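You operate a simulated robot arm through the tools that you are given. There is no shell and no other tool. Be economical: measure what you need, move in short steps, check, and stop when the job is done.

You are at the controls of a simulated robot arm. One attempt, no reset.

Task
Run about 70 mL of green powder into the small jar with the orange foot.
Fine: stand it in the turntable's pocket, turn to FILL, go by the display, turn back to LOAD; spill none, leave the other small jars.

It is judged by the outcome, as a careful person would: the job done as asked, and still so three seconds after it is handed in. It fails if anything else is knocked over, pushed out of place, dropped, spilled or broken.

Robot
A 6-joint arm with a two-finger parallel gripper, fixed in place. Base frame: the origin is at the foot of the arm, x ahead of it, y to its left, z up; the work surface is at about z = 868. Lengths are in mm, angles in rad, forces in N, time in s.
With the tool pointing down near the work surface it reaches from about 240 to 640 mm from the base axis. Its first joint turns from -1.152 to 1.152 rad. Payload 2.7 kg.
The tool frame sits at the grasp point between the pads (the TCP): z along the fingers, y along the line on which they close. The tips reach 23 mm beyond it. The gripper opens to 94 mm. The fingers are 38 mm wide and 10 mm thick; the gripper's body (54 by 96 mm) begins 39 mm behind the TCP.
Orientation is told as [roll, pitch, yaw] about the base's x, y, z axes, in that order, counted from this pose: with the fingers straight down and closing along the base's y, the tool's x points along the base's -x, its y along +y and its z along -z.

Tools
- The arm moves only by the tool play_rows. Its argument "plan" is a list of rows, each an object (a shift or turn left out is 0, a gripper value left out holds the last) with "linear": the shift along the base's x, y, z in units of 30 mm (1.0 is 30 mm), a list of three; "rotation": the turn, a rotation vector about the base's x, y, z in units of 4 degrees (1.0 is 4 degrees), a list of three. In form: [{"linear": [dx, dy, dz], "rotation": [rx, ry, rz]}, ...]. A call has 1 to 10 rows; each row shifts and turns the commanded pose from where the row before left it. "fingers" is the gripper command, from -1 (shut) to 1 (fully open), values between in proportion, set as the call begins (left out, the last holds). A call with a number of a shift or a turn outside -1 to 1 is refused whole. A row lasts 0.2 s, in which the tool goes at most 50 mm and 0.15 rad; a call with a longer step from one row to the next is refused whole, and so is a gripper value outside its range. A pose out of reach is approached as far as the arm can. The call stops where the force on the tool passes 40 N (or 10 N more than at its start, if that is more) or the arm is blocked; 0.2 s more then pass. Each finger travels about 45 mm/s and halts on what it meets, pressing with about 41 N; the grip force reading is that of the motor and also rises with nothing between the fingers. The clock runs only during rows and for 0.2 s after the last one: add rows that do not move to give the fingers time. The reply holds the time, the measured pose of the TCP, the force on the tool along the base axes, the opening and the grip force, in the units named above and with some noise, with the torque about the TCP (base axes, N m) and any sound that the robot's microphone picked up.
- Cameras (640 x 400 px; columns grow to the right, rows downward): "scene" is fixed at [66.8, -422.9, 1413.4]; the picture's right is [0.85, -0.52, 0.00], its down [-0.25, -0.41, -0.88] and it looks along [0.46, 0.75, -0.48] (base axes); focal length 338 px, centre (320, 200). "wrist" rides on the gripper at [87, 16, -75] in the tool frame; the picture's right is [-0.18, 0.98, 0.00], its down [-0.58, -0.11, -0.81] and it looks along [-0.79, -0.15, 0.59] (tool axes); focal length 243 px, centre (320, 200). There is no depth. A picture from a camera that has moved, and an enlarged one, comes with that camera's place and axes in the base frame and with its lens.
- capture(camera): a new picture of that camera. The clock stands still meanwhile.
- close_up(camera, box): a new picture of the part [left, top, right, bottom] of that camera's present view, enlarged. The clock stands still meanwhile.
- sign_off(): hands the job in; it is judged then, once.

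Go step by step. Nothing tells you positions but the pictures and the camera data: compare them with the known pose of the tool, close in by small moves and look again before you grip or let go. The budget is 120 turns and 64 pictures, counting those below and the enlarged ones. Unless the task says otherwise, let go and move clear before handing in, and close with one line.

The tools are called after "Request:" by a JSON object that holds its "op" and its "data". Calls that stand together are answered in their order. play_rows: Moves the arm, as the interface text tells. Its arguments: {"type":"object","properties":{"plan":{"type":"array"},"fingers":{"type":"number"}},"required":["plan"]} The other tools are called the same way: capture (camera) takes a picture; close_up (camera, box) takes an enlarged picture of a part of a camera's view; sign_off () hands the job in.

At the start:

```text
time_s: 0.0
eef_pos: [369.7, 93.5, 1262.3]
tcp_rot: [0.002, -0.002, 0.002]
force: [-0.1, -0.2, -0.7]
moment: [-0.03, -0.01, 0.01]
grip_width: 93.9
gripper_force: 0.0
```

scene: 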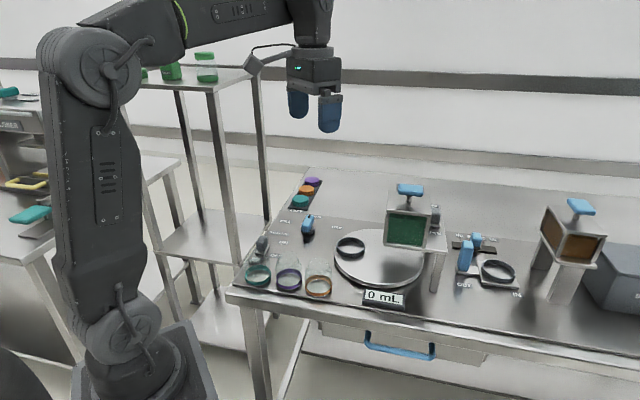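
wrist: 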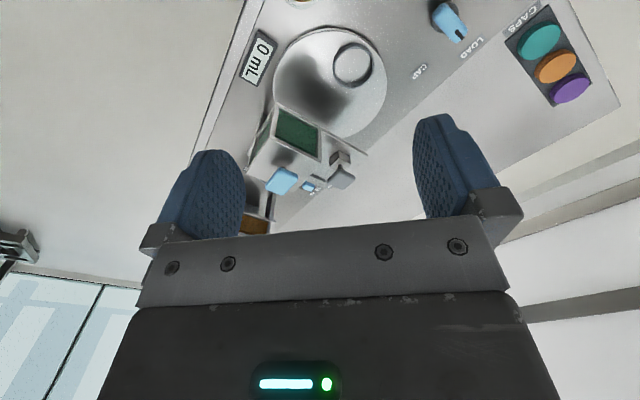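

I see the bench with three small jars at the left front, a turntable with a pocket, and a green powder hopper over it. I'll enlarge the areas to measure.

Request:
{"op": "close_up", "data": {"camera": "scene", "box": [230, 170, 390, 310]}}

Request:
{"op": "close_up", "data": {"camera": "scene", "box": [330, 170, 530, 320]}}

Request:
{"op": "close_up", "data": {"camera": "wrist", "box": [220, 0, 620, 240]}}

```text
2.86 times, centred on (310, 240) of scene
camera zoom: at [66.8, -422.9, 1413.4], right [0.85, -0.52, 0.0], down [-0.25, -0.41, -0.88], along [0.46, 0.75, -0.48], focal length 964 px, centre (349, 86)
```

zoom: 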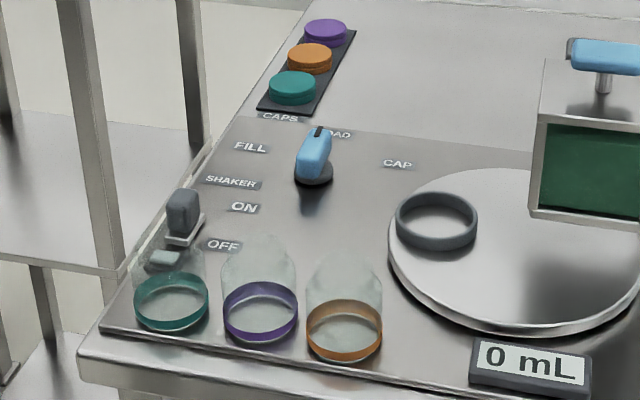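

```text
2.67 times, centred on (430, 245) of scene
camera zoom: at [66.8, -422.9, 1413.4], right [0.85, -0.52, 0.0], down [-0.25, -0.41, -0.88], along [0.46, 0.75, -0.48], focal length 900 px, centre (27, 80)
```

zoom: 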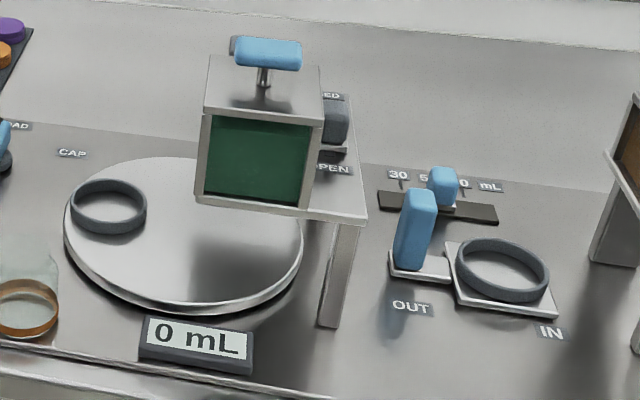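

```text
1.60 times, centred on (420, 120) of wrist
camera zoom: at [282.9, 109.5, 1335.7], right [0.18, 0.98, 0.0], down [0.58, -0.11, 0.81], along [0.79, -0.15, -0.59], focal length 388 px, centre (160, 328)
```

zoom: 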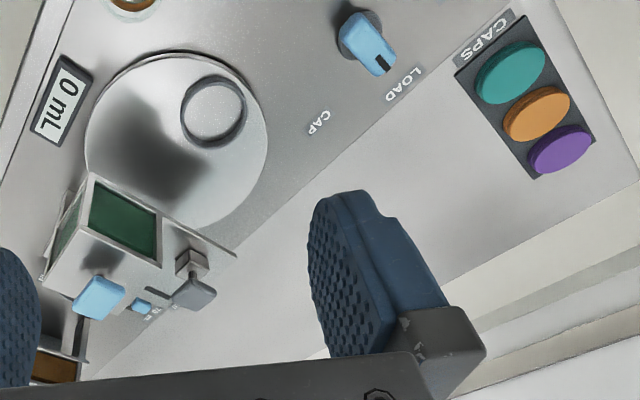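

The jars stand in a row near the front edge and the orange-footed one is at about (363, 67). The knob points at LOAD, so next I'll look closer at the hopper controls.

Request:
{"op": "close_up", "data": {"camera": "scene", "box": [375, 175, 465, 240]}}

Request:
{"op": "close_up", "data": {"camera": "scene", "box": [450, 220, 530, 305]}}

Request:
{"op": "close_up", "data": {"camera": "wrist", "box": [240, 100, 380, 220]}}

Request:
{"op": "close_up", "data": {"camera": "scene", "box": [240, 195, 350, 305]}}

```text
6.15 times, centred on (420, 208) of scene
camera zoom: at [66.8, -422.9, 1413.4], right [0.85, -0.52, 0.0], down [-0.25, -0.41, -0.88], along [0.46, 0.75, -0.48], focal length 2077 px, centre (-295, 154)
```

zoom: 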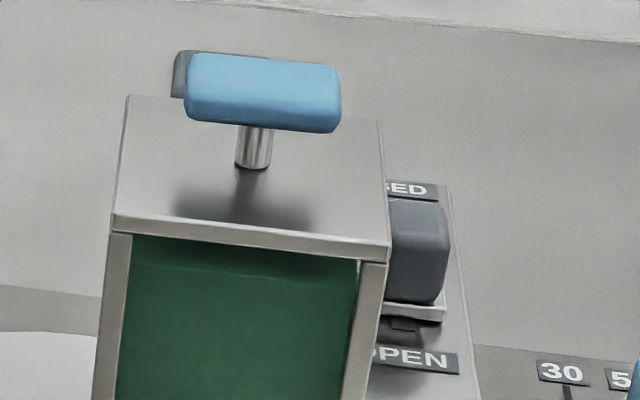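

```text
4.71 times, centred on (490, 262) of scene
camera zoom: at [66.8, -422.9, 1413.4], right [0.85, -0.52, 0.0], down [-0.25, -0.41, -0.88], along [0.46, 0.75, -0.48], focal length 1589 px, centre (-480, -94)
```

zoom: 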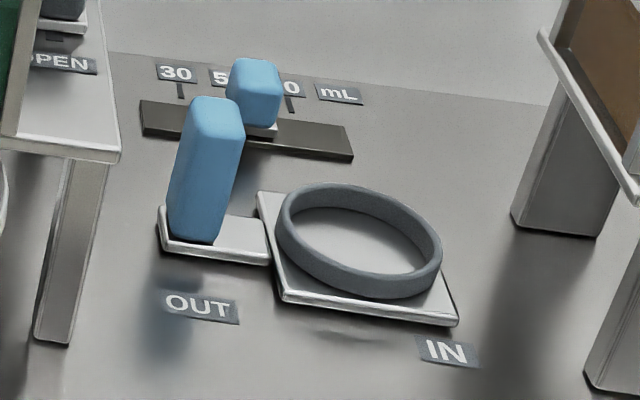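

```text
3.33 times, centred on (310, 160) of wrist
camera zoom: at [282.9, 109.5, 1335.7], right [0.18, 0.98, 0.0], down [0.58, -0.11, 0.81], along [0.79, -0.15, -0.59], focal length 809 px, centre (353, 333)
```

zoom: 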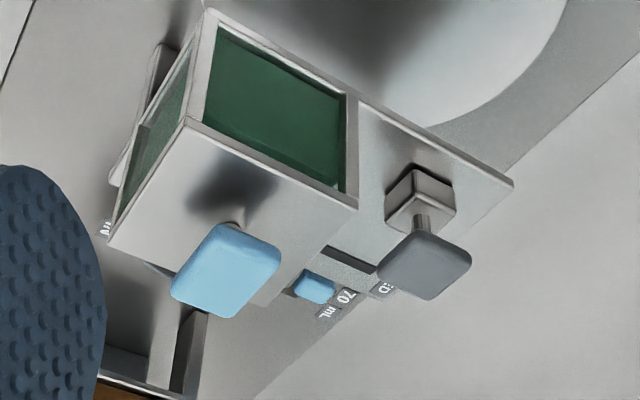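

```text
3.64 times, centred on (295, 250) of scene
camera zoom: at [66.8, -422.9, 1413.4], right [0.85, -0.52, 0.0], down [-0.25, -0.41, -0.88], along [0.46, 0.75, -0.48], focal length 1228 px, centre (411, 18)
```

zoom: 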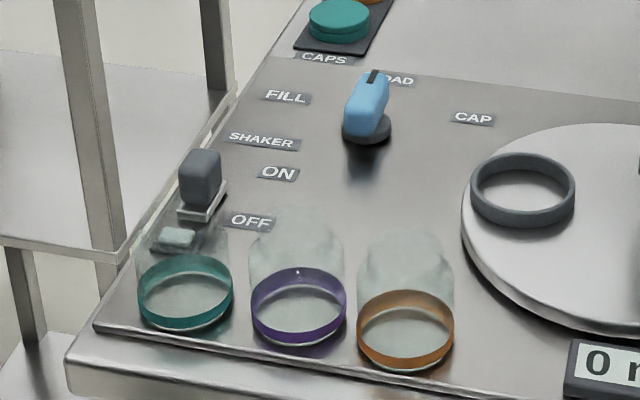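

Everything roughly triangulates: the hopper T-handle is at (542, 3, 1101), the pocket at (497, 130), the turntable centre at (540, 72) and the knob at (462, 289). I'll move over the orange jar with the fingers turned to close across the row.

Request:
{"op": "play_rows", "data": {"plan": [{"linear": [-0.02, -0.09, -0.6], "rotation": [0, 0, -1]}, {"linear": [-0.02, -0.09, -0.6], "rotation": [0, 0, -1]}, {"linear": [-0.02, -0.09, -0.6], "rotation": [0, 0, -1]}, {"linear": [-0.02, -0.09, -0.6], "rotation": [0, 0, -1]}, {"linear": [-0.02, -0.09, -0.6], "rotation": [0, 0, -1]}, {"linear": [-0.02, -0.09, -0.6], "rotation": [0, 0, -1]}, {"linear": [-0.02, -0.09, -0.6], "rotation": [0, 0, -1]}, {"linear": [-0.02, -0.09, -0.6], "rotation": [0, 0, -1]}, {"linear": [-0.02, -0.09, -0.6], "rotation": [0, 0, -1]}, {"linear": [-0.02, -0.09, -0.6], "rotation": [0, 0, -1]}], "fingers": 1}}

Request:
{"op": "capture", "data": {"camera": "wrist"}}

Request:
{"op": "capture", "data": {"camera": "scene"}}

```text
time_s: 2.2
eef_pos: [364.5, 68.0, 1082.5]
tcp_rot: [0.002, -0.002, -0.701]
force: [1.0, 0.2, -0.8]
moment: [0.01, -0.04, -0.01]
grip_width: 93.8
gripper_force: 0.0
```

```text
54 pictures are left
camera wrist: at [307.8, 135.3, 1156.4], right [0.77, 0.63, 0.0], down [0.37, -0.46, 0.81], along [0.51, -0.62, -0.59], focal length 243 px, centre (320, 200)
```

wrist: 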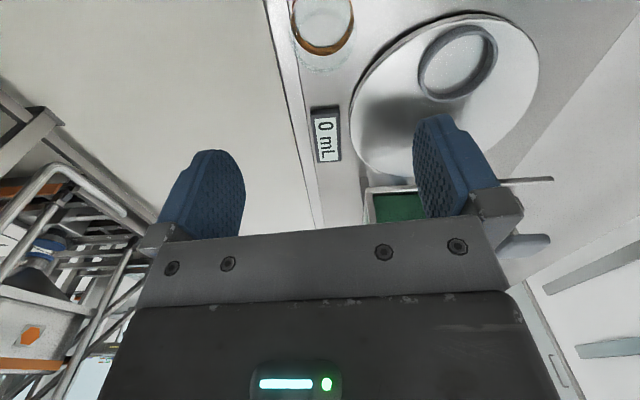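

```text
53 pictures are left
```

scene: 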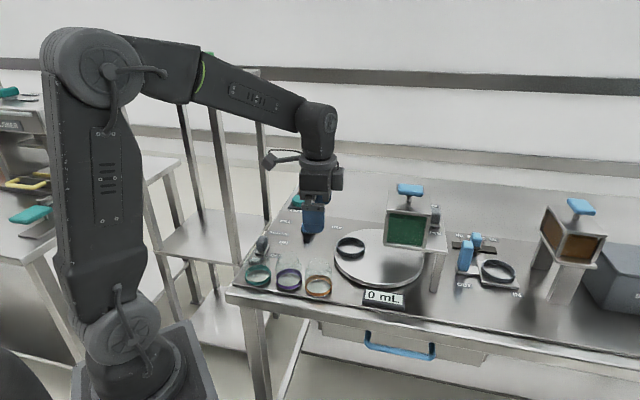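

The jar shows from both cameras at about (366, 67). I'll check its shape before I descend.

Request:
{"op": "close_up", "data": {"camera": "scene", "box": [290, 250, 350, 305]}}

Request:
{"op": "close_up", "data": {"camera": "wrist", "box": [260, 0, 400, 90]}}

```text
7.27 times, centred on (320, 278) of scene
camera zoom: at [66.8, -422.9, 1413.4], right [0.85, -0.52, 0.0], down [-0.25, -0.41, -0.88], along [0.46, 0.75, -0.48], focal length 2455 px, centre (320, -364)
```

zoom: 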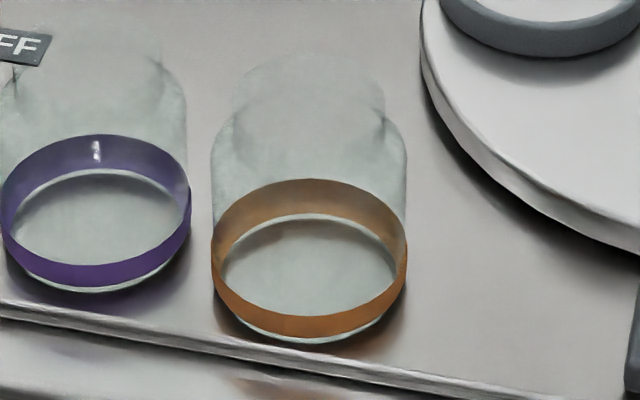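

```text
4.44 times, centred on (330, 45) of wrist
camera zoom: at [307.8, 135.3, 1156.4], right [0.77, 0.63, 0.0], down [0.37, -0.46, 0.81], along [0.51, -0.62, -0.59], focal length 1078 px, centre (276, 889)
```

zoom: 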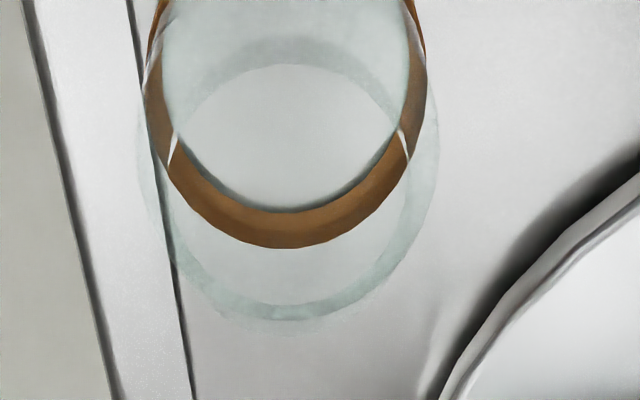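

The jar is about 60 mm wide with its shoulder near z 918, its rim near z 938 and its centre at about (367, 70). I'll descend partway and check.

Request:
{"op": "play_rows", "data": {"plan": [{"linear": [0.08, 0.06, -0.9], "rotation": [0, 0, -0.5]}, {"linear": [0, 0, -0.9]}, {"linear": [0, 0, -0.9]}, {"linear": [0, 0, -0.9]}, {"linear": [0, 0, -0.5]}, {}]}}

Request:
{"op": "close_up", "data": {"camera": "scene", "box": [270, 220, 370, 310]}}

Request:
{"op": "capture", "data": {"camera": "wrist"}}

```text
time_s: 3.6
eef_pos: [367.6, 71.5, 957.7]
tcp_rot: [0.001, -0.001, -0.731]
force: [-0.8, -0.9, 0.0]
moment: [0.01, 0.0, 0.0]
grip_width: 93.9
gripper_force: 0.0
```

```text
4.44 times, centred on (320, 265) of scene
camera zoom: at [66.8, -422.9, 1413.4], right [0.85, -0.52, 0.0], down [-0.25, -0.41, -0.88], along [0.46, 0.75, -0.48], focal length 1500 px, centre (320, -89)
```

zoom: 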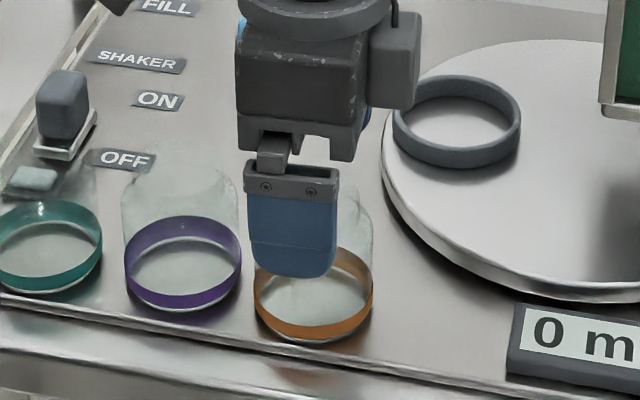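

```text
49 pictures are left
camera wrist: at [313.0, 139.9, 1032.3], right [0.79, 0.61, 0.0], down [0.36, -0.47, 0.81], along [0.49, -0.64, -0.59], focal length 243 px, centre (320, 200)
```

wrist: 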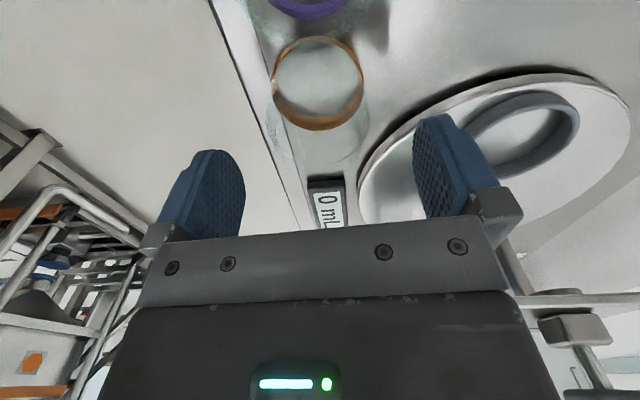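

The wrist view puts the jar within a few mm of the tool axis. I'll go down to z about 916 and grip.

Request:
{"op": "play_rows", "data": {"plan": [{"linear": [-0.05, 0, -0.7]}, {"linear": [0, 0, -0.68]}, {}]}}

Request:
{"op": "play_rows", "data": {"plan": [{}, {}, {}, {}, {}], "fingers": -0.3}}

```text
time_s: 4.4
eef_pos: [365.8, 69.8, 916.8]
tcp_rot: [0.001, -0.002, -0.731]
force: [-0.5, -0.1, 0.0]
moment: [0.01, 0.0, -0.02]
grip_width: 93.9
gripper_force: 0.2
```

```text
time_s: 5.6
eef_pos: [365.3, 69.9, 916.7]
tcp_rot: [0.002, -0.002, -0.731]
force: [0.2, 1.3, 0.4]
moment: [-0.02, -0.01, -0.02]
grip_width: 58.3
gripper_force: 41.2
```

The jar is gripped at 58.3 mm. I'll lift it and carry it over the pocket.

Request:
{"op": "play_rows", "data": {"plan": [{"linear": [0, 0, 0.5]}, {"linear": [0, 0, 0.9]}, {"linear": [0, 0, 0.9]}, {"linear": [0, 0, 0.5]}, {"linear": [0.75, 0.34, 0]}, {"linear": [0.75, 0.34, 0]}, {"linear": [0.75, 0.34, 0]}, {"linear": [0.75, 0.34, 0]}, {"linear": [0.75, 0.34, 0]}, {"linear": [0.5, 0.3, 0]}]}}

Request:
{"op": "capture", "data": {"camera": "wrist"}}

Request:
{"op": "close_up", "data": {"camera": "scene", "box": [310, 180, 450, 310]}}

```text
time_s: 7.8
eef_pos: [491.9, 129.0, 1002.9]
tcp_rot: [0.002, -0.001, -0.732]
force: [0.3, 0.0, 0.3]
moment: [0.0, -0.01, -0.03]
grip_width: 32.8
gripper_force: 0.0
```

```text
48 pictures are left
camera wrist: at [438.4, 198.9, 1076.1], right [0.79, 0.61, 0.0], down [0.36, -0.47, 0.81], along [0.49, -0.64, -0.59], focal length 243 px, centre (320, 200)
```

wrist: 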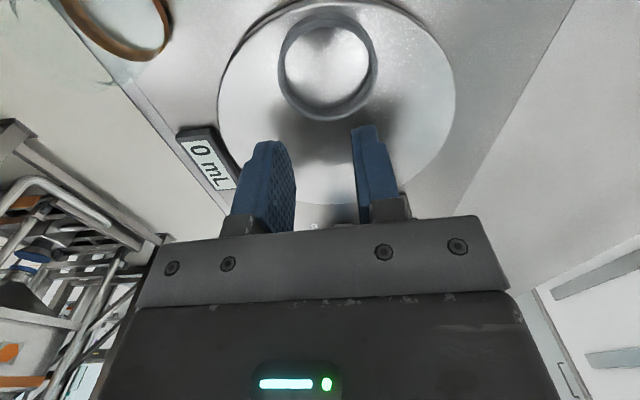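

```text
3.08 times, centred on (380, 245) of scene
camera zoom: at [66.8, -422.9, 1413.4], right [0.85, -0.52, 0.0], down [-0.25, -0.41, -0.88], along [0.46, 0.75, -0.48], focal length 1039 px, centre (135, 62)
```

zoom: 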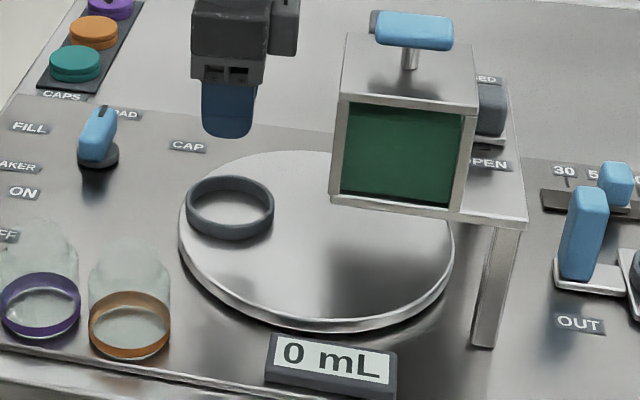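

The jar slipped out of the grip, probably squeezed off its shoulder, and it still stands upright in its place. I'll open, go back above it and re-check before gripping lower.

Request:
{"op": "play_rows", "data": {"plan": [{"linear": [-0.75, -0.34, 0]}, {"linear": [-0.75, -0.34, 0]}, {"linear": [-0.75, -0.34, 0]}, {"linear": [-0.75, -0.34, 0]}, {"linear": [-0.75, -0.34, 0]}, {"linear": [-0.5, -0.3, 0]}, {}], "fingers": 1}}

Request:
{"op": "close_up", "data": {"camera": "wrist", "box": [240, 0, 400, 140]}}

Request:
{"op": "close_up", "data": {"camera": "scene", "box": [270, 230, 350, 310]}}

```text
time_s: 9.4
eef_pos: [362.9, 66.3, 1002.3]
tcp_rot: [0.002, -0.002, -0.733]
force: [-0.8, 0.7, -0.2]
moment: [0.01, 0.02, -0.04]
grip_width: 94.0
gripper_force: 0.1
```

```text
2.86 times, centred on (320, 70) of wrist
camera zoom: at [309.2, 135.9, 1076.5], right [0.79, 0.61, 0.0], down [0.36, -0.47, 0.81], along [0.49, -0.64, -0.59], focal length 693 px, centre (320, 571)
```

zoom: 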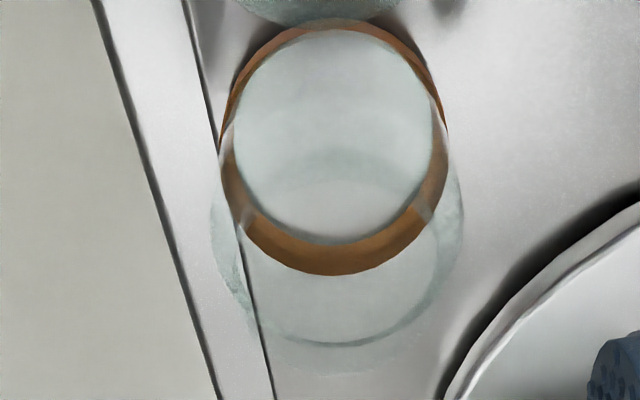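

```text
5.00 times, centred on (310, 270) of scene
camera zoom: at [66.8, -422.9, 1413.4], right [0.85, -0.52, 0.0], down [-0.25, -0.41, -0.88], along [0.46, 0.75, -0.48], focal length 1688 px, centre (370, -150)
```

zoom: 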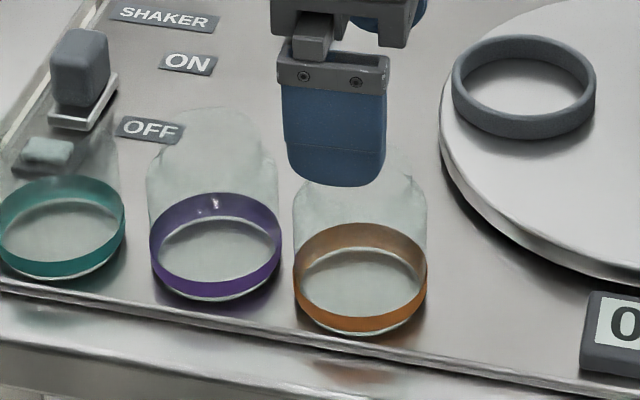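

The jar hasn't moved. I'll re-grip about 12 mm lower, fully on the cylinder, and lift gently.

Request:
{"op": "play_rows", "data": {"plan": [{"linear": [0.05, 0.15, -0.9]}, {"linear": [0, 0, -0.9]}, {"linear": [0, 0, -0.9]}, {"linear": [0, 0, -0.3]}, {"linear": [0, 0, -0.25]}, {}]}}

Request:
{"op": "play_rows", "data": {"plan": [{}, {}, {}, {}, {}, {}], "fingers": -1}}

Request:
{"op": "play_rows", "data": {"plan": [{"linear": [0, 0, 0.1]}, {"linear": [0, 0, 0.2]}, {"linear": [0, 0, 0.2]}, {}]}}

Request:
{"op": "close_up", "data": {"camera": "scene", "box": [270, 230, 350, 310]}}

```text
time_s: 10.8
eef_pos: [366.7, 74.3, 902.8]
tcp_rot: [0.002, -0.001, -0.733]
force: [1.1, -0.4, -0.1]
moment: [0.01, 0.01, -0.01]
grip_width: 94.0
gripper_force: 0.0
```

```text
time_s: 12.2
eef_pos: [366.8, 73.8, 902.9]
tcp_rot: [0.002, -0.002, -0.732]
force: [-0.5, 0.7, 0.4]
moment: [0.03, -0.02, 0.03]
grip_width: 58.2
gripper_force: 40.8
```

```text
time_s: 13.2
eef_pos: [365.3, 73.3, 918.8]
tcp_rot: [0.001, -0.002, -0.731]
force: [0.3, 0.4, -1.5]
moment: [-0.01, 0.02, -0.04]
grip_width: 58.3
gripper_force: 41.1
```

```text
5.00 times, centred on (310, 270) of scene
camera zoom: at [66.8, -422.9, 1413.4], right [0.85, -0.52, 0.0], down [-0.25, -0.41, -0.88], along [0.46, 0.75, -0.48], focal length 1688 px, centre (370, -150)
```

zoom: 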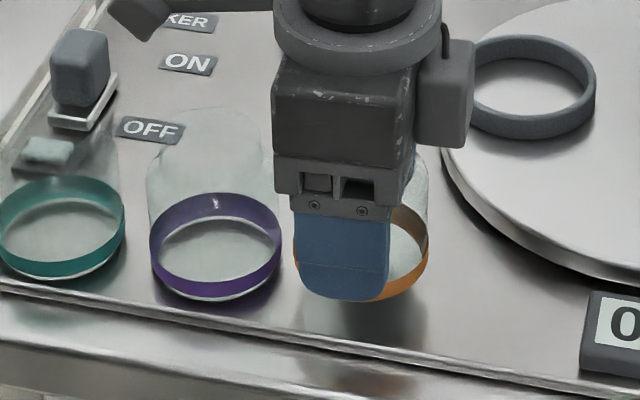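

The jar is held this time. My tips would sit about level with the pocket ring, so I'll set it back down, re-grip about 5 mm higher and lift again.

Request:
{"op": "play_rows", "data": {"plan": [{"linear": [0, 0, -0.2]}, {"linear": [0, 0, -0.2]}, {"linear": [0, 0, -0.1]}, {}]}}

Request:
{"op": "play_rows", "data": {"plan": [{}, {}, {}, {"linear": [0, 0, 0.1]}, {"linear": [0, 0, 0.1]}, {}], "fingers": 0.6}}

Request:
{"op": "play_rows", "data": {"plan": [{}, {}, {}, {}, {"linear": [0, 0, 0.1]}, {"linear": [0, 0, 0.2]}, {"linear": [0, 0, 0.3]}, {"linear": [0, 0, 0.4]}, {"linear": [0, 0, 0.4]}, {}], "fingers": -1}}

```text
time_s: 14.2
eef_pos: [365.5, 73.0, 903.3]
tcp_rot: [0.002, -0.003, -0.731]
force: [-0.4, 0.1, -0.6]
moment: [0.01, 0.02, -0.06]
grip_width: 58.1
gripper_force: 41.4
```

```text
time_s: 15.6
eef_pos: [367.0, 73.4, 910.8]
tcp_rot: [0.003, -0.002, -0.731]
force: [0.1, -0.4, -0.1]
moment: [0.03, -0.04, -0.05]
grip_width: 75.1
gripper_force: 0.1
```

```text
time_s: 17.8
eef_pos: [366.6, 73.4, 951.2]
tcp_rot: [0.002, -0.001, -0.731]
force: [-0.3, 0.2, -1.8]
moment: [-0.01, -0.01, 0.0]
grip_width: 58.0
gripper_force: 41.0
```

It's held again, with the tips about 18 mm above the jar's bottom. I'll carry it over the pocket.

Request:
{"op": "play_rows", "data": {"plan": [{"linear": [0, 0, 0.4]}, {"linear": [0.2, 0.1, 0.5]}, {"linear": [0.5, 0.22, 0.1]}, {"linear": [0.6, 0.27, 0]}, {"linear": [0.6, 0.27, 0]}, {"linear": [0.6, 0.27, 0]}, {"linear": [0.6, 0.27, 0]}, {"linear": [0.6, 0.27, 0]}, {"linear": [0.4, 0.19, 0]}, {"linear": [0.2, 0.09, 0]}]}}

Request:
{"op": "close_up", "data": {"camera": "scene", "box": [310, 200, 420, 300]}}

Request:
{"op": "close_up", "data": {"camera": "wrist", "box": [230, 0, 470, 180]}}

```text
time_s: 20.0
eef_pos: [495.7, 133.0, 980.1]
tcp_rot: [0.0, 0.001, -0.732]
force: [0.5, -0.1, -0.6]
moment: [0.01, -0.03, -0.02]
grip_width: 58.1
gripper_force: 40.9
```

```text
4.00 times, centred on (365, 250) of scene
camera zoom: at [66.8, -422.9, 1413.4], right [0.85, -0.52, 0.0], down [-0.25, -0.41, -0.88], along [0.46, 0.75, -0.48], focal length 1350 px, centre (140, 0)
```

zoom: 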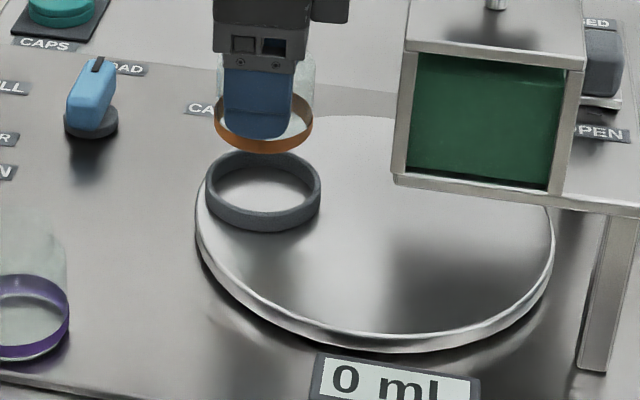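

```text
2.22 times, centred on (350, 90) of wrist
camera zoom: at [441.5, 201.3, 1054.4], right [0.79, 0.61, 0.0], down [0.36, -0.47, 0.81], along [0.49, -0.64, -0.59], focal length 539 px, centre (253, 444)
```

zoom: 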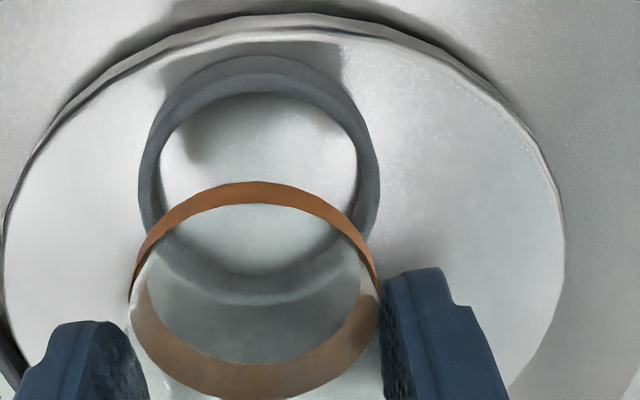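

The jar is nearly centred above the pocket, about 2 mm off. The fit looks tight, so I'll correct, lower to just above the ring and look.

Request:
{"op": "play_rows", "data": {"plan": [{"linear": [0.06, 0, -0.3]}, {"linear": [0, 0, -0.4]}, {"linear": [0, 0, -0.35]}, {}]}}

Request:
{"op": "close_up", "data": {"camera": "scene", "box": [335, 215, 395, 265]}}

Request:
{"op": "close_up", "data": {"camera": "wrist", "box": [250, 50, 410, 190]}}

```text
time_s: 21.0
eef_pos: [497.1, 132.5, 949.4]
tcp_rot: [0.002, -0.001, -0.732]
force: [-0.3, -0.7, -1.0]
moment: [0.05, -0.01, 0.0]
grip_width: 58.0
gripper_force: 41.5
```

```text
8.00 times, centred on (365, 240) of scene
camera zoom: at [66.8, -422.9, 1413.4], right [0.85, -0.52, 0.0], down [-0.25, -0.41, -0.88], along [0.46, 0.75, -0.48], focal length 2701 px, centre (-40, -120)
```

zoom: 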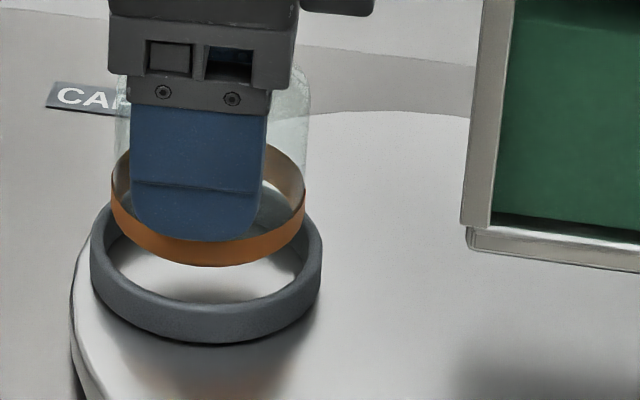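

```text
2.86 times, centred on (330, 120) of wrist
camera zoom: at [443.6, 201.3, 1023.9], right [0.79, 0.61, 0.0], down [0.36, -0.47, 0.81], along [0.49, -0.64, -0.59], focal length 693 px, centre (291, 429)
```

zoom: 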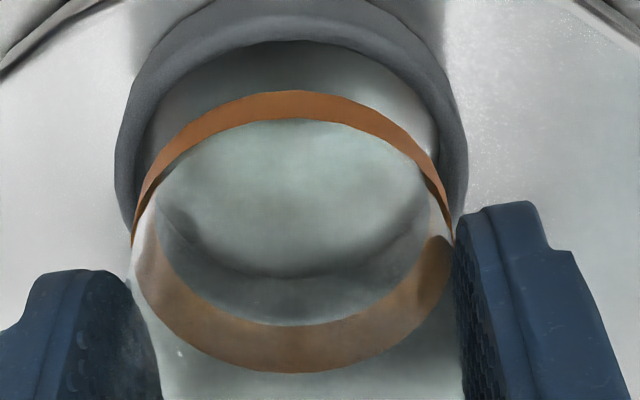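

Both views show the jar centred on the ring within about 1 mm. I'll lower it slowly and watch the force.

Request:
{"op": "play_rows", "data": {"plan": [{"linear": [0, 0, -0.1]}, {"linear": [0, 0, -0.1]}, {"linear": [0, 0, -0.1]}, {"linear": [0, 0, -0.1]}, {}]}}

Request:
{"op": "play_rows", "data": {"plan": [{"linear": [0, 0, -0.06]}, {"linear": [0, 0, -0.06]}, {}]}}

```text
time_s: 22.2
eef_pos: [497.3, 131.9, 937.9]
tcp_rot: [0.002, -0.001, -0.731]
force: [0.4, -1.0, -1.1]
moment: [0.02, 0.03, -0.03]
grip_width: 57.7
gripper_force: 40.7
```

```text
time_s: 23.0
eef_pos: [497.3, 131.3, 934.8]
tcp_rot: [0.002, -0.001, -0.731]
force: [0.2, -0.1, -1.1]
moment: [0.04, 0.0, 0.01]
grip_width: 57.9
gripper_force: 41.0
```

Request:
{"op": "close_up", "data": {"camera": "scene", "box": [335, 215, 395, 265]}}

```text
8.00 times, centred on (365, 240) of scene
camera zoom: at [66.8, -422.9, 1413.4], right [0.85, -0.52, 0.0], down [-0.25, -0.41, -0.88], along [0.46, 0.75, -0.48], focal length 2701 px, centre (-40, -120)
```

zoom: 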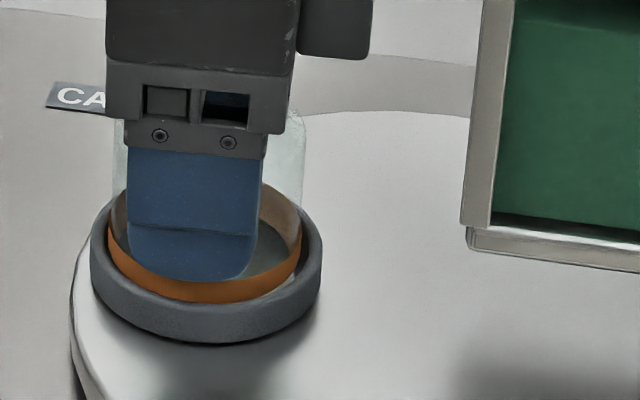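

The foot is entering the ring without contact, so I'll keep lowering gently.

Request:
{"op": "play_rows", "data": {"plan": [{"linear": [0.02, 0, -0.06]}, {"linear": [0, 0, -0.07]}, {}]}}

Request:
{"op": "play_rows", "data": {"plan": [{"linear": [0, 0, -0.06]}, {"linear": [0, 0, -0.06]}, {}]}}

```text
time_s: 23.8
eef_pos: [497.4, 132.9, 931.5]
tcp_rot: [0.002, -0.001, -0.73]
force: [0.6, 0.7, -1.3]
moment: [-0.03, 0.03, 0.03]
grip_width: 57.8
gripper_force: 40.6
```

```text
time_s: 24.6
eef_pos: [497.8, 132.0, 928.1]
tcp_rot: [0.004, -0.004, -0.732]
force: [-1.6, 0.1, 11.1]
moment: [-0.12, 0.35, -0.06]
grip_width: 58.2
gripper_force: 41.4
```

Contact at z 928 puts the jar bottom near z 886, which should be the pocket floor. I'll check with a picture.

Request:
{"op": "close_up", "data": {"camera": "scene", "box": [335, 215, 395, 265]}}

Request:
{"op": "close_up", "data": {"camera": "wrist", "box": [250, 50, 410, 190]}}

```text
8.00 times, centred on (365, 240) of scene
camera zoom: at [66.6, -422.9, 1413.4], right [0.85, -0.52, 0.0], down [-0.25, -0.41, -0.88], along [0.46, 0.75, -0.48], focal length 2701 px, centre (-40, -120)
```

zoom: 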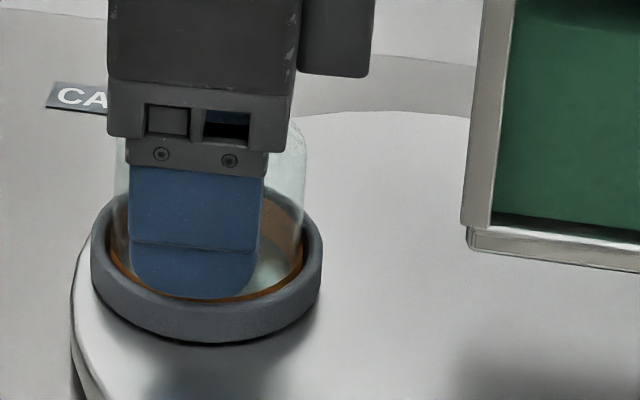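

```text
2.86 times, centred on (330, 120) of wrist
camera zoom: at [443.7, 201.4, 1002.1], right [0.79, 0.61, 0.0], down [0.36, -0.47, 0.81], along [0.49, -0.64, -0.59], focal length 693 px, centre (291, 429)
```

zoom: 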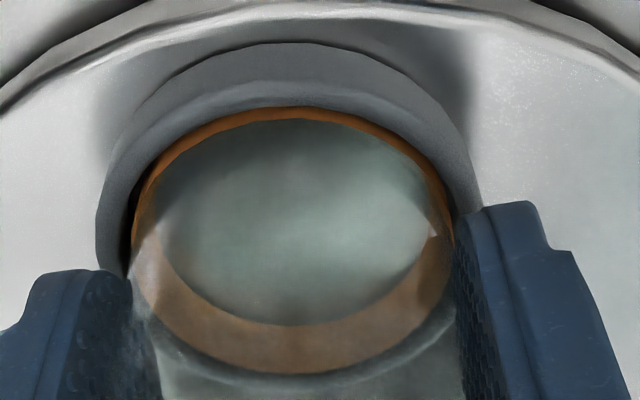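

The jar's foot is down inside the pocket ring. I'll open and rise.

Request:
{"op": "play_rows", "data": {"plan": [{"linear": [0, 0, 0.03]}, {}, {}, {}, {"linear": [0, 0, 0.1]}, {"linear": [0, 0, 0.4]}, {"linear": [0, 0, 0.9]}, {"linear": [0, 0, 0.9]}, {"linear": [0, 0, 0.9]}, {}], "fingers": 0.8}}

Request:
{"op": "capture", "data": {"camera": "scene"}}

Request:
{"op": "close_up", "data": {"camera": "wrist", "box": [230, 0, 430, 150]}}

```text
time_s: 26.8
eef_pos: [497.8, 130.9, 1022.9]
tcp_rot: [0.0, -0.002, -0.732]
force: [-0.5, 0.4, 0.8]
moment: [0.02, -0.02, 0.0]
grip_width: 84.5
gripper_force: 0.0
```

```text
36 pictures are left
```

scene: 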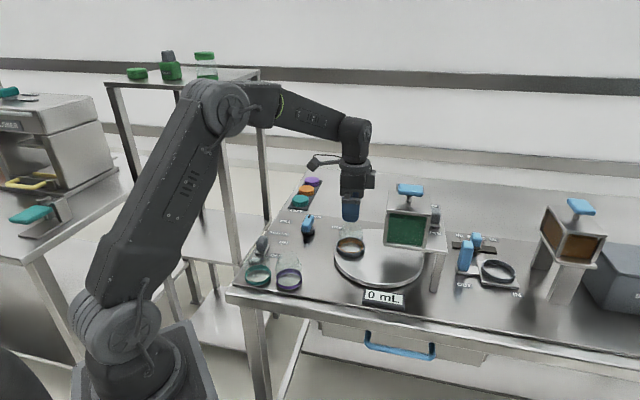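

```text
2.67 times, centred on (330, 75) of wrist
camera zoom: at [443.7, 200.3, 1097.7], right [0.79, 0.61, 0.0], down [0.36, -0.47, 0.81], along [0.49, -0.64, -0.59], focal length 647 px, centre (293, 533)
```

zoom: 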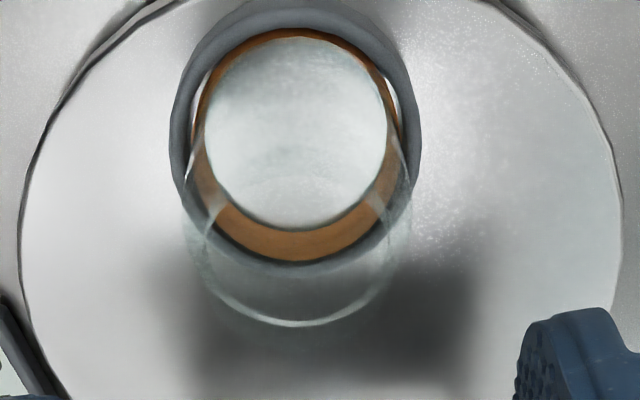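

The jar is seated in the pocket. Next I'll go above the knob, turning the tool to grip across its bar.

Request:
{"op": "play_rows", "data": {"plan": [{"linear": [-0.06, 0.263, 0], "rotation": [0, 0, 1]}, {"linear": [-0.06, 0.263, 0], "rotation": [0, 0, 1]}, {"linear": [-0.06, 0.263, 0], "rotation": [0, 0, 1]}, {"linear": [-0.06, 0.263, 0], "rotation": [0, 0, 1]}, {"linear": [-0.06, 0.263, 0], "rotation": [0, 0, 1]}, {"linear": [-0.06, 0.263, 0], "rotation": [0, 0, 1]}, {"linear": [-0.06, 0.263, 0], "rotation": [0, 0, 1]}, {"linear": [-0.06, 0.263, 0], "rotation": [0, 0, 1]}, {"linear": [-0.06, 0.263, 0], "rotation": [0, 0, 1]}, {"linear": [-0.06, 0.263, 0], "rotation": [0, 0, 1]}]}}

Request:
{"op": "play_rows", "data": {"plan": [{"linear": [-0.06, 0.263, 0], "rotation": [0, 0, 1]}, {"linear": [-0.06, 0.263, 0], "rotation": [0, 0, 1]}, {"linear": [-0.06, 0.263, 0], "rotation": [0, 0, 1]}, {"linear": [-0.06, 0.263, 0], "rotation": [0, 0, 1]}, {"linear": [-0.06, 0.263, 0], "rotation": [0, 0, 1]}, {"linear": [-0.06, 0.263, 0], "rotation": [0, 0, 1]}, {"linear": [-0.06, 0.263, 0], "rotation": [0, 0, 1]}, {"linear": [-0.06, 0.263, 0], "rotation": [0, 0, 1]}, {"linear": [-0.06, 0.263, 0], "rotation": [0, 0, 1]}, {"linear": [-0.06, 0.263, 0], "rotation": [0, 0, 1]}]}}

Request:
{"op": "capture", "data": {"camera": "wrist"}}

Request:
{"op": "close_up", "data": {"camera": "scene", "box": [250, 180, 370, 260]}}

```text
time_s: 29.0
eef_pos: [479.1, 213.6, 1024.0]
tcp_rot: [0.002, 0.0, -0.033]
force: [0.2, 0.1, -0.2]
moment: [-0.02, 0.02, 0.0]
grip_width: 84.7
gripper_force: 0.1
```

```text
time_s: 31.2
eef_pos: [461.8, 290.8, 1023.3]
tcp_rot: [0.002, 0.0, 0.664]
force: [0.0, 0.9, 0.3]
moment: [0.01, -0.02, 0.01]
grip_width: 84.7
gripper_force: 0.0
```

```text
34 pictures are left
camera wrist: at [383.3, 249.2, 1098.1], right [-0.46, 0.89, 0.0], down [0.53, 0.27, 0.81], along [0.71, 0.37, -0.59], focal length 243 px, centre (320, 200)
```

wrist: 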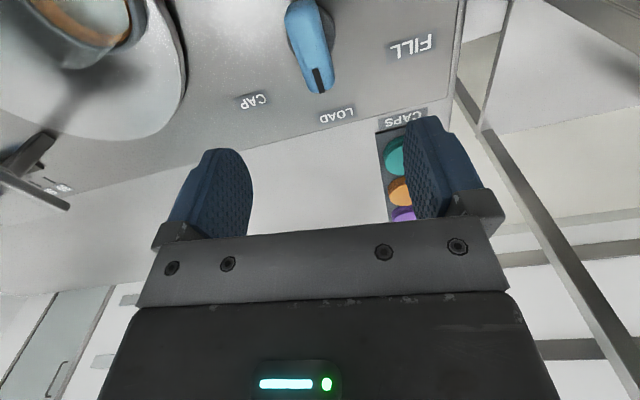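

```text
5.00 times, centred on (310, 220) of scene
camera zoom: at [66.8, -422.9, 1413.4], right [0.85, -0.52, 0.0], down [-0.25, -0.41, -0.88], along [0.46, 0.75, -0.48], focal length 1688 px, centre (370, 100)
```

zoom: 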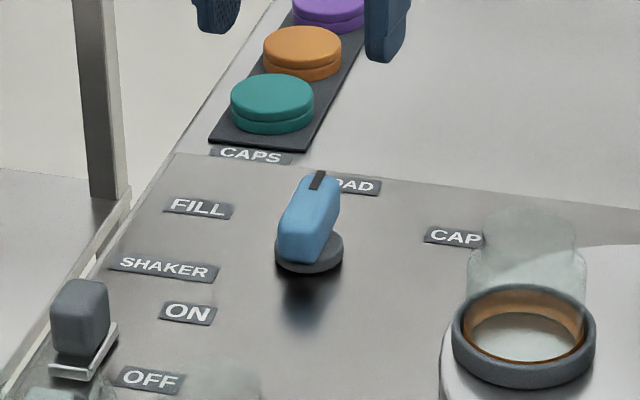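

The bar points at about 39° toward LOAD. I'll enlarge it to find its centre better.

Request:
{"op": "close_up", "data": {"camera": "wrist", "box": [250, 0, 390, 110]}}

Request:
{"op": "close_up", "data": {"camera": "scene", "box": [290, 205, 330, 245]}}

```text
3.64 times, centred on (320, 55) of wrist
camera zoom: at [383.3, 249.2, 1098.1], right [-0.46, 0.89, 0.0], down [0.53, 0.27, 0.81], along [0.71, 0.37, -0.59], focal length 882 px, centre (320, 727)
```

zoom: 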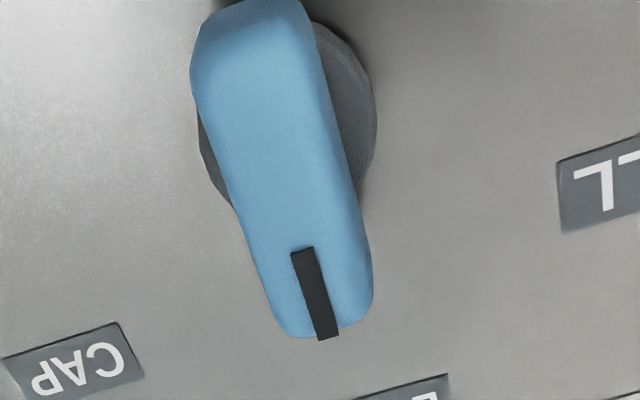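

```text
10.00 times, centred on (310, 225) of scene
camera zoom: at [66.8, -422.9, 1413.4], right [0.85, -0.52, 0.0], down [-0.25, -0.41, -0.88], along [0.46, 0.75, -0.48], focal length 3376 px, centre (420, -50)
```

zoom: 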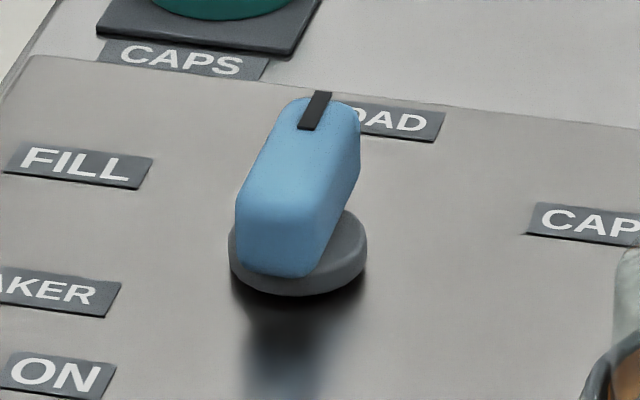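

The bar centre is at about (458, 281), direction 42°, top at z 913. I'll descend and grip across it.

Request:
{"op": "play_rows", "data": {"plan": [{"linear": [-0.13, -0.33, -0.77], "rotation": [0, 0, 1]}, {"linear": [0, 0, -0.77]}, {"linear": [0, 0, -0.77]}, {"linear": [0, 0, -0.77]}, {"linear": [0, 0, -0.7]}, {}]}}

Request:
{"op": "play_rows", "data": {"plan": [{}, {}, {}, {}, {}, {}, {}], "fingers": -1}}

Request:
{"op": "close_up", "data": {"camera": "scene", "box": [270, 180, 370, 260]}}

```text
time_s: 32.6
eef_pos: [457.0, 278.9, 909.6]
tcp_rot: [0.001, -0.001, 0.735]
force: [0.4, -0.3, -0.1]
moment: [0.04, 0.0, -0.01]
grip_width: 84.5
gripper_force: 0.1
```

```text
time_s: 34.2
eef_pos: [456.4, 280.0, 909.3]
tcp_rot: [0.002, -0.002, 0.734]
force: [-5.1, 3.9, 0.2]
moment: [-0.26, -0.21, 0.05]
grip_width: 24.1
gripper_force: 45.5
```

```text
5.00 times, centred on (320, 220) of scene
camera zoom: at [66.7, -422.8, 1413.4], right [0.85, -0.52, 0.0], down [-0.25, -0.41, -0.88], along [0.46, 0.75, -0.48], focal length 1688 px, centre (320, 100)
```

zoom: 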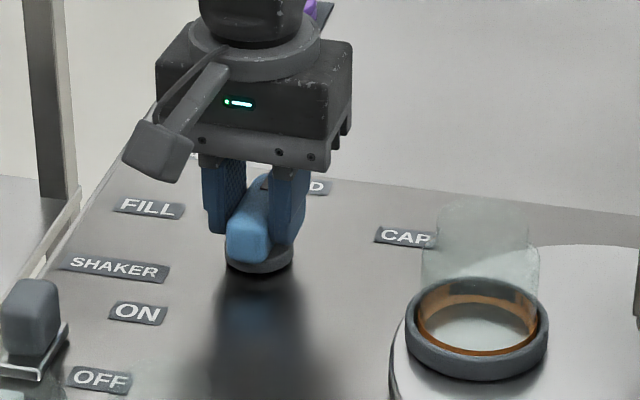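

The bar is held at 24 mm, and FILL lies about 60–65° counter-clockwise. I'll turn in stages and watch the turntable.

Request:
{"op": "play_rows", "data": {"plan": [{"linear": [-0.02, 0.02, 0], "rotation": [0, 0, 0.5]}, {"rotation": [0, 0, 0.7]}, {"rotation": [0, 0, 0.7]}, {"rotation": [0, 0, 0.7]}, {"rotation": [0, 0, 0.7]}, {"rotation": [0, 0, 0.7]}, {"rotation": [0, 0, 0.7]}, {"rotation": [0, 0, 0.7]}, {}, {}]}}

Request:
{"op": "capture", "data": {"camera": "scene"}}

```text
time_s: 36.4
eef_pos: [457.5, 280.1, 908.4]
tcp_rot: [0.003, 0.002, 1.111]
force: [-3.4, -11.7, -16.6]
moment: [0.02, -0.44, -0.01]
grip_width: 24.0
gripper_force: 45.1
```

```text
29 pictures are left
```

scene: 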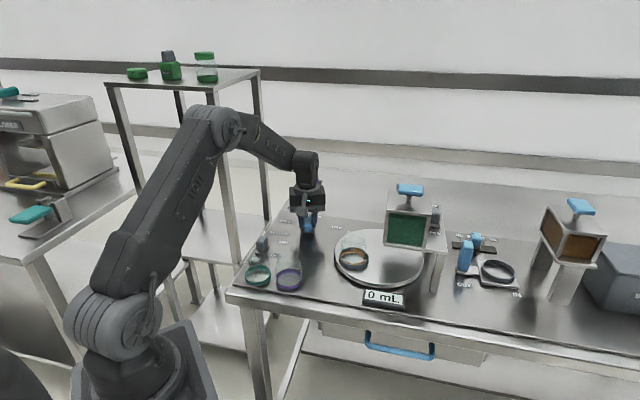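

The turntable follows the knob counter-clockwise. I'll keep turning.

Request:
{"op": "play_rows", "data": {"plan": [{"linear": [0, -0.03, -0.02], "rotation": [0, 0, 0.7]}, {"rotation": [0, 0, 0.7]}, {"rotation": [0, 0, 0.7]}, {"rotation": [0, 0, 0.7]}, {"rotation": [0, 0, 0.7]}, {"rotation": [0, 0, 0.7]}, {"rotation": [0, 0, 0.7]}, {"rotation": [0, 0, 0.7]}, {}, {}]}}

Request:
{"op": "play_rows", "data": {"plan": [{"rotation": [0, 0, 0.6]}, {"rotation": [0, 0, 0.6]}, {"rotation": [0, 0, 0.6]}, {"rotation": [0, 0, 0.6]}, {}, {}]}}

Request:
{"op": "close_up", "data": {"camera": "scene", "box": [270, 170, 450, 310]}}

```text
time_s: 38.6
eef_pos: [457.4, 279.6, 908.9]
tcp_rot: [0.002, -0.001, 1.503]
force: [2.5, 0.0, -22.9]
moment: [0.21, -0.62, 0.04]
grip_width: 24.0
gripper_force: 45.3
```

```text
time_s: 40.0
eef_pos: [456.6, 280.2, 908.9]
tcp_rot: [0.002, -0.001, 1.67]
force: [11.8, 3.5, -27.3]
moment: [0.91, -0.32, 0.03]
grip_width: 24.0
gripper_force: 44.9
```

```text
2.86 times, centred on (360, 240) of scene
camera zoom: at [67.5, -422.6, 1413.5], right [0.85, -0.52, 0.0], down [-0.25, -0.41, -0.88], along [0.46, 0.75, -0.48], focal length 964 px, centre (206, 86)
```

zoom: 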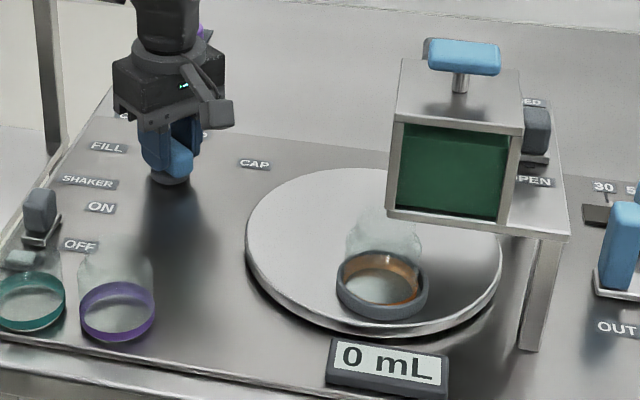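

The pocket is now about 33° of table short of the hopper, which is about 16° more on the knob. I'll relieve the side load and continue in small steps.

Request:
{"op": "play_rows", "data": {"plan": [{"linear": [0.03, 0.01, -0.06]}, {"rotation": [0, 0, 0.6]}, {"rotation": [0, 0, 0.6]}, {"rotation": [0, 0, 0.6]}, {"rotation": [0, 0, 0.6]}, {}, {}]}}

Request:
{"op": "play_rows", "data": {"plan": [{"rotation": [0, 0, 0.5]}, {"rotation": [0, 0, 0.5]}, {"rotation": [0, 0, 0.5]}, {}, {}]}}

Request:
{"op": "close_up", "data": {"camera": "scene", "box": [270, 170, 450, 310]}}

```text
time_s: 41.6
eef_pos: [457.2, 280.3, 909.7]
tcp_rot: [0.003, -0.002, 1.836]
force: [-17.0, -11.8, 21.6]
moment: [-0.35, -0.22, 0.09]
grip_width: 23.9
gripper_force: 45.1
```

```text
time_s: 42.8
eef_pos: [457.9, 279.9, 909.0]
tcp_rot: [0.001, 0.001, 1.94]
force: [-10.6, -9.6, 28.9]
moment: [-0.35, 0.24, -1.29]
grip_width: 24.1
gripper_force: 45.2
```

```text
2.86 times, centred on (360, 240) of scene
camera zoom: at [66.1, -423.4, 1413.3], right [0.85, -0.52, 0.0], down [-0.25, -0.41, -0.88], along [0.46, 0.75, -0.48], focal length 964 px, centre (206, 86)
```

zoom: 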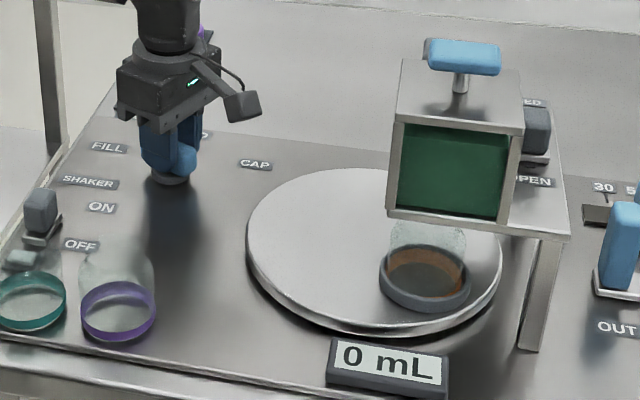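

The torque has jumped and the jar stands under the hopper, so the FILL stop is reached. I'll open, rise and look.

Request:
{"op": "play_rows", "data": {"plan": [{"rotation": [0, 0, -0.3]}, {}, {}, {}, {}, {"linear": [0, 0, 0.5]}, {"linear": [0, 0, 0.9]}, {"linear": [0, 0, 0.9]}, {"linear": [0, 0, 0.9]}, {}], "fingers": 0.3}}

Request:
{"op": "close_up", "data": {"camera": "scene", "box": [270, 170, 450, 310]}}

```text
time_s: 45.0
eef_pos: [460.2, 280.7, 1003.7]
tcp_rot: [0.002, -0.003, 1.922]
force: [0.0, 0.1, -0.1]
moment: [0.04, -0.03, 0.01]
grip_width: 61.3
gripper_force: 0.0
```

```text
2.86 times, centred on (360, 240) of scene
camera zoom: at [66.8, -422.9, 1413.4], right [0.85, -0.52, 0.0], down [-0.25, -0.41, -0.88], along [0.46, 0.75, -0.48], focal length 964 px, centre (206, 86)
```

zoom: 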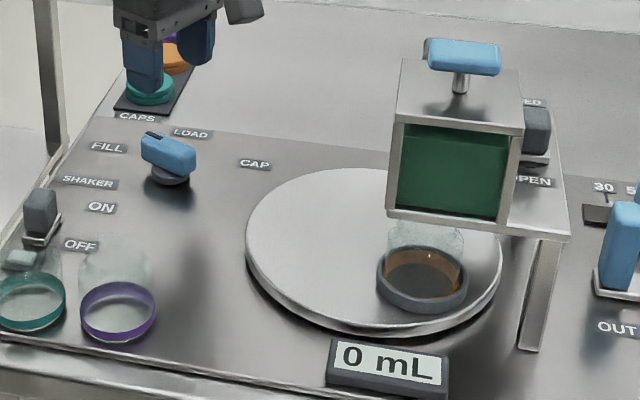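

The knob points at FILL and the jar is under the hopper. I'll raise the arm and move round to look at the hopper's gate controls from its near right side.

Request:
{"op": "play_rows", "data": {"plan": [{"linear": [0, 0, 0.9], "rotation": [0, 0, -1]}, {"linear": [0, 0, 0.9], "rotation": [0, 0, -1]}, {"linear": [0, 0, 0.9], "rotation": [0, 0, -1]}, {"linear": [0, 0, 0.9], "rotation": [0, 0, -1]}, {"linear": [0, 0, 0.9], "rotation": [0, 0, -1]}, {"linear": [0, 0, 0.9], "rotation": [0, 0, -1]}, {"linear": [0, -0.4, 0.9], "rotation": [0, 0, -1]}, {"linear": [0, -0.9, 0.9], "rotation": [0, 0, -1]}, {"linear": [0, -1, 0.3], "rotation": [0, 0, -1]}, {"linear": [0, -1, 0], "rotation": [0, 0, -1]}], "fingers": 1}}

Request:
{"op": "play_rows", "data": {"plan": [{"linear": [0.2, -1, 0], "rotation": [0, 0, -1]}, {"linear": [0.2, -1, 0], "rotation": [0, 0, -1]}, {"linear": [0.2, -1, 0], "rotation": [0, 0, -1]}, {"linear": [0.2, -1, 0], "rotation": [0, 0, -1]}, {"linear": [0.3, -1, 0], "rotation": [0, 0, -1]}, {"linear": [0.3, -1, 0], "rotation": [0, 0, -1]}, {"linear": [0.3, -1, 0], "rotation": [0, 0, -0.5]}, {"linear": [0.4, -1, 0]}, {"linear": [0.4, -1, 0]}, {"linear": [0.4, -0.7, 0]}]}}

Request:
{"op": "capture", "data": {"camera": "wrist"}}

```text
time_s: 47.2
eef_pos: [458.7, 180.4, 1229.9]
tcp_rot: [0.002, -0.003, 1.223]
force: [0.1, -0.8, 0.6]
moment: [0.01, -0.04, 0.04]
grip_width: 93.8
gripper_force: 0.1
```

```text
time_s: 49.4
eef_pos: [533.5, -108.4, 1222.2]
tcp_rot: [0.002, -0.001, 0.77]
force: [-1.5, -0.6, 0.7]
moment: [0.0, 0.02, 0.0]
grip_width: 94.1
gripper_force: 0.1
out of reach, approached as far as the arm can: row 10
```

```text
25 pictures are left
camera wrist: at [459.8, -157.3, 1296.2], right [-0.55, 0.83, 0.0], down [0.49, 0.32, 0.81], along [0.67, 0.45, -0.59], focal length 243 px, centre (320, 200)
```

wrist: 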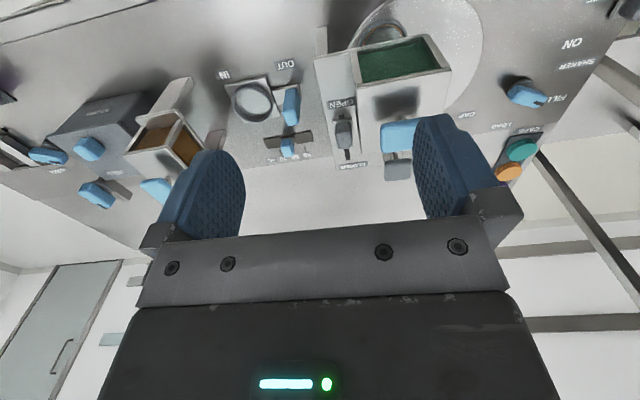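

Request:
{"op": "close_up", "data": {"camera": "wrist", "box": [300, 20, 480, 190]}}

```text
2.35 times, centred on (390, 105) of wrist
camera zoom: at [459.8, -157.3, 1296.2], right [-0.55, 0.83, 0.0], down [0.49, 0.32, 0.81], along [0.67, 0.45, -0.59], focal length 571 px, centre (155, 424)
```

zoom: 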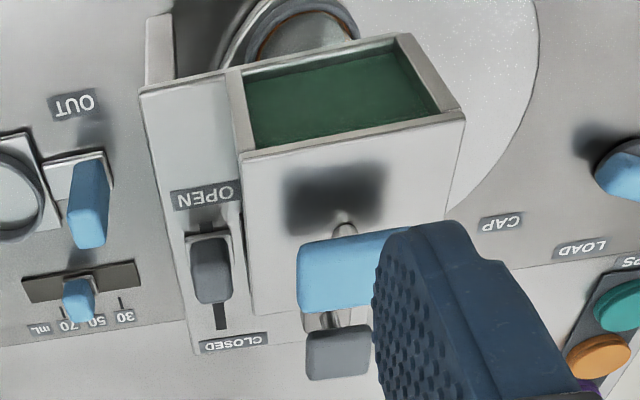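

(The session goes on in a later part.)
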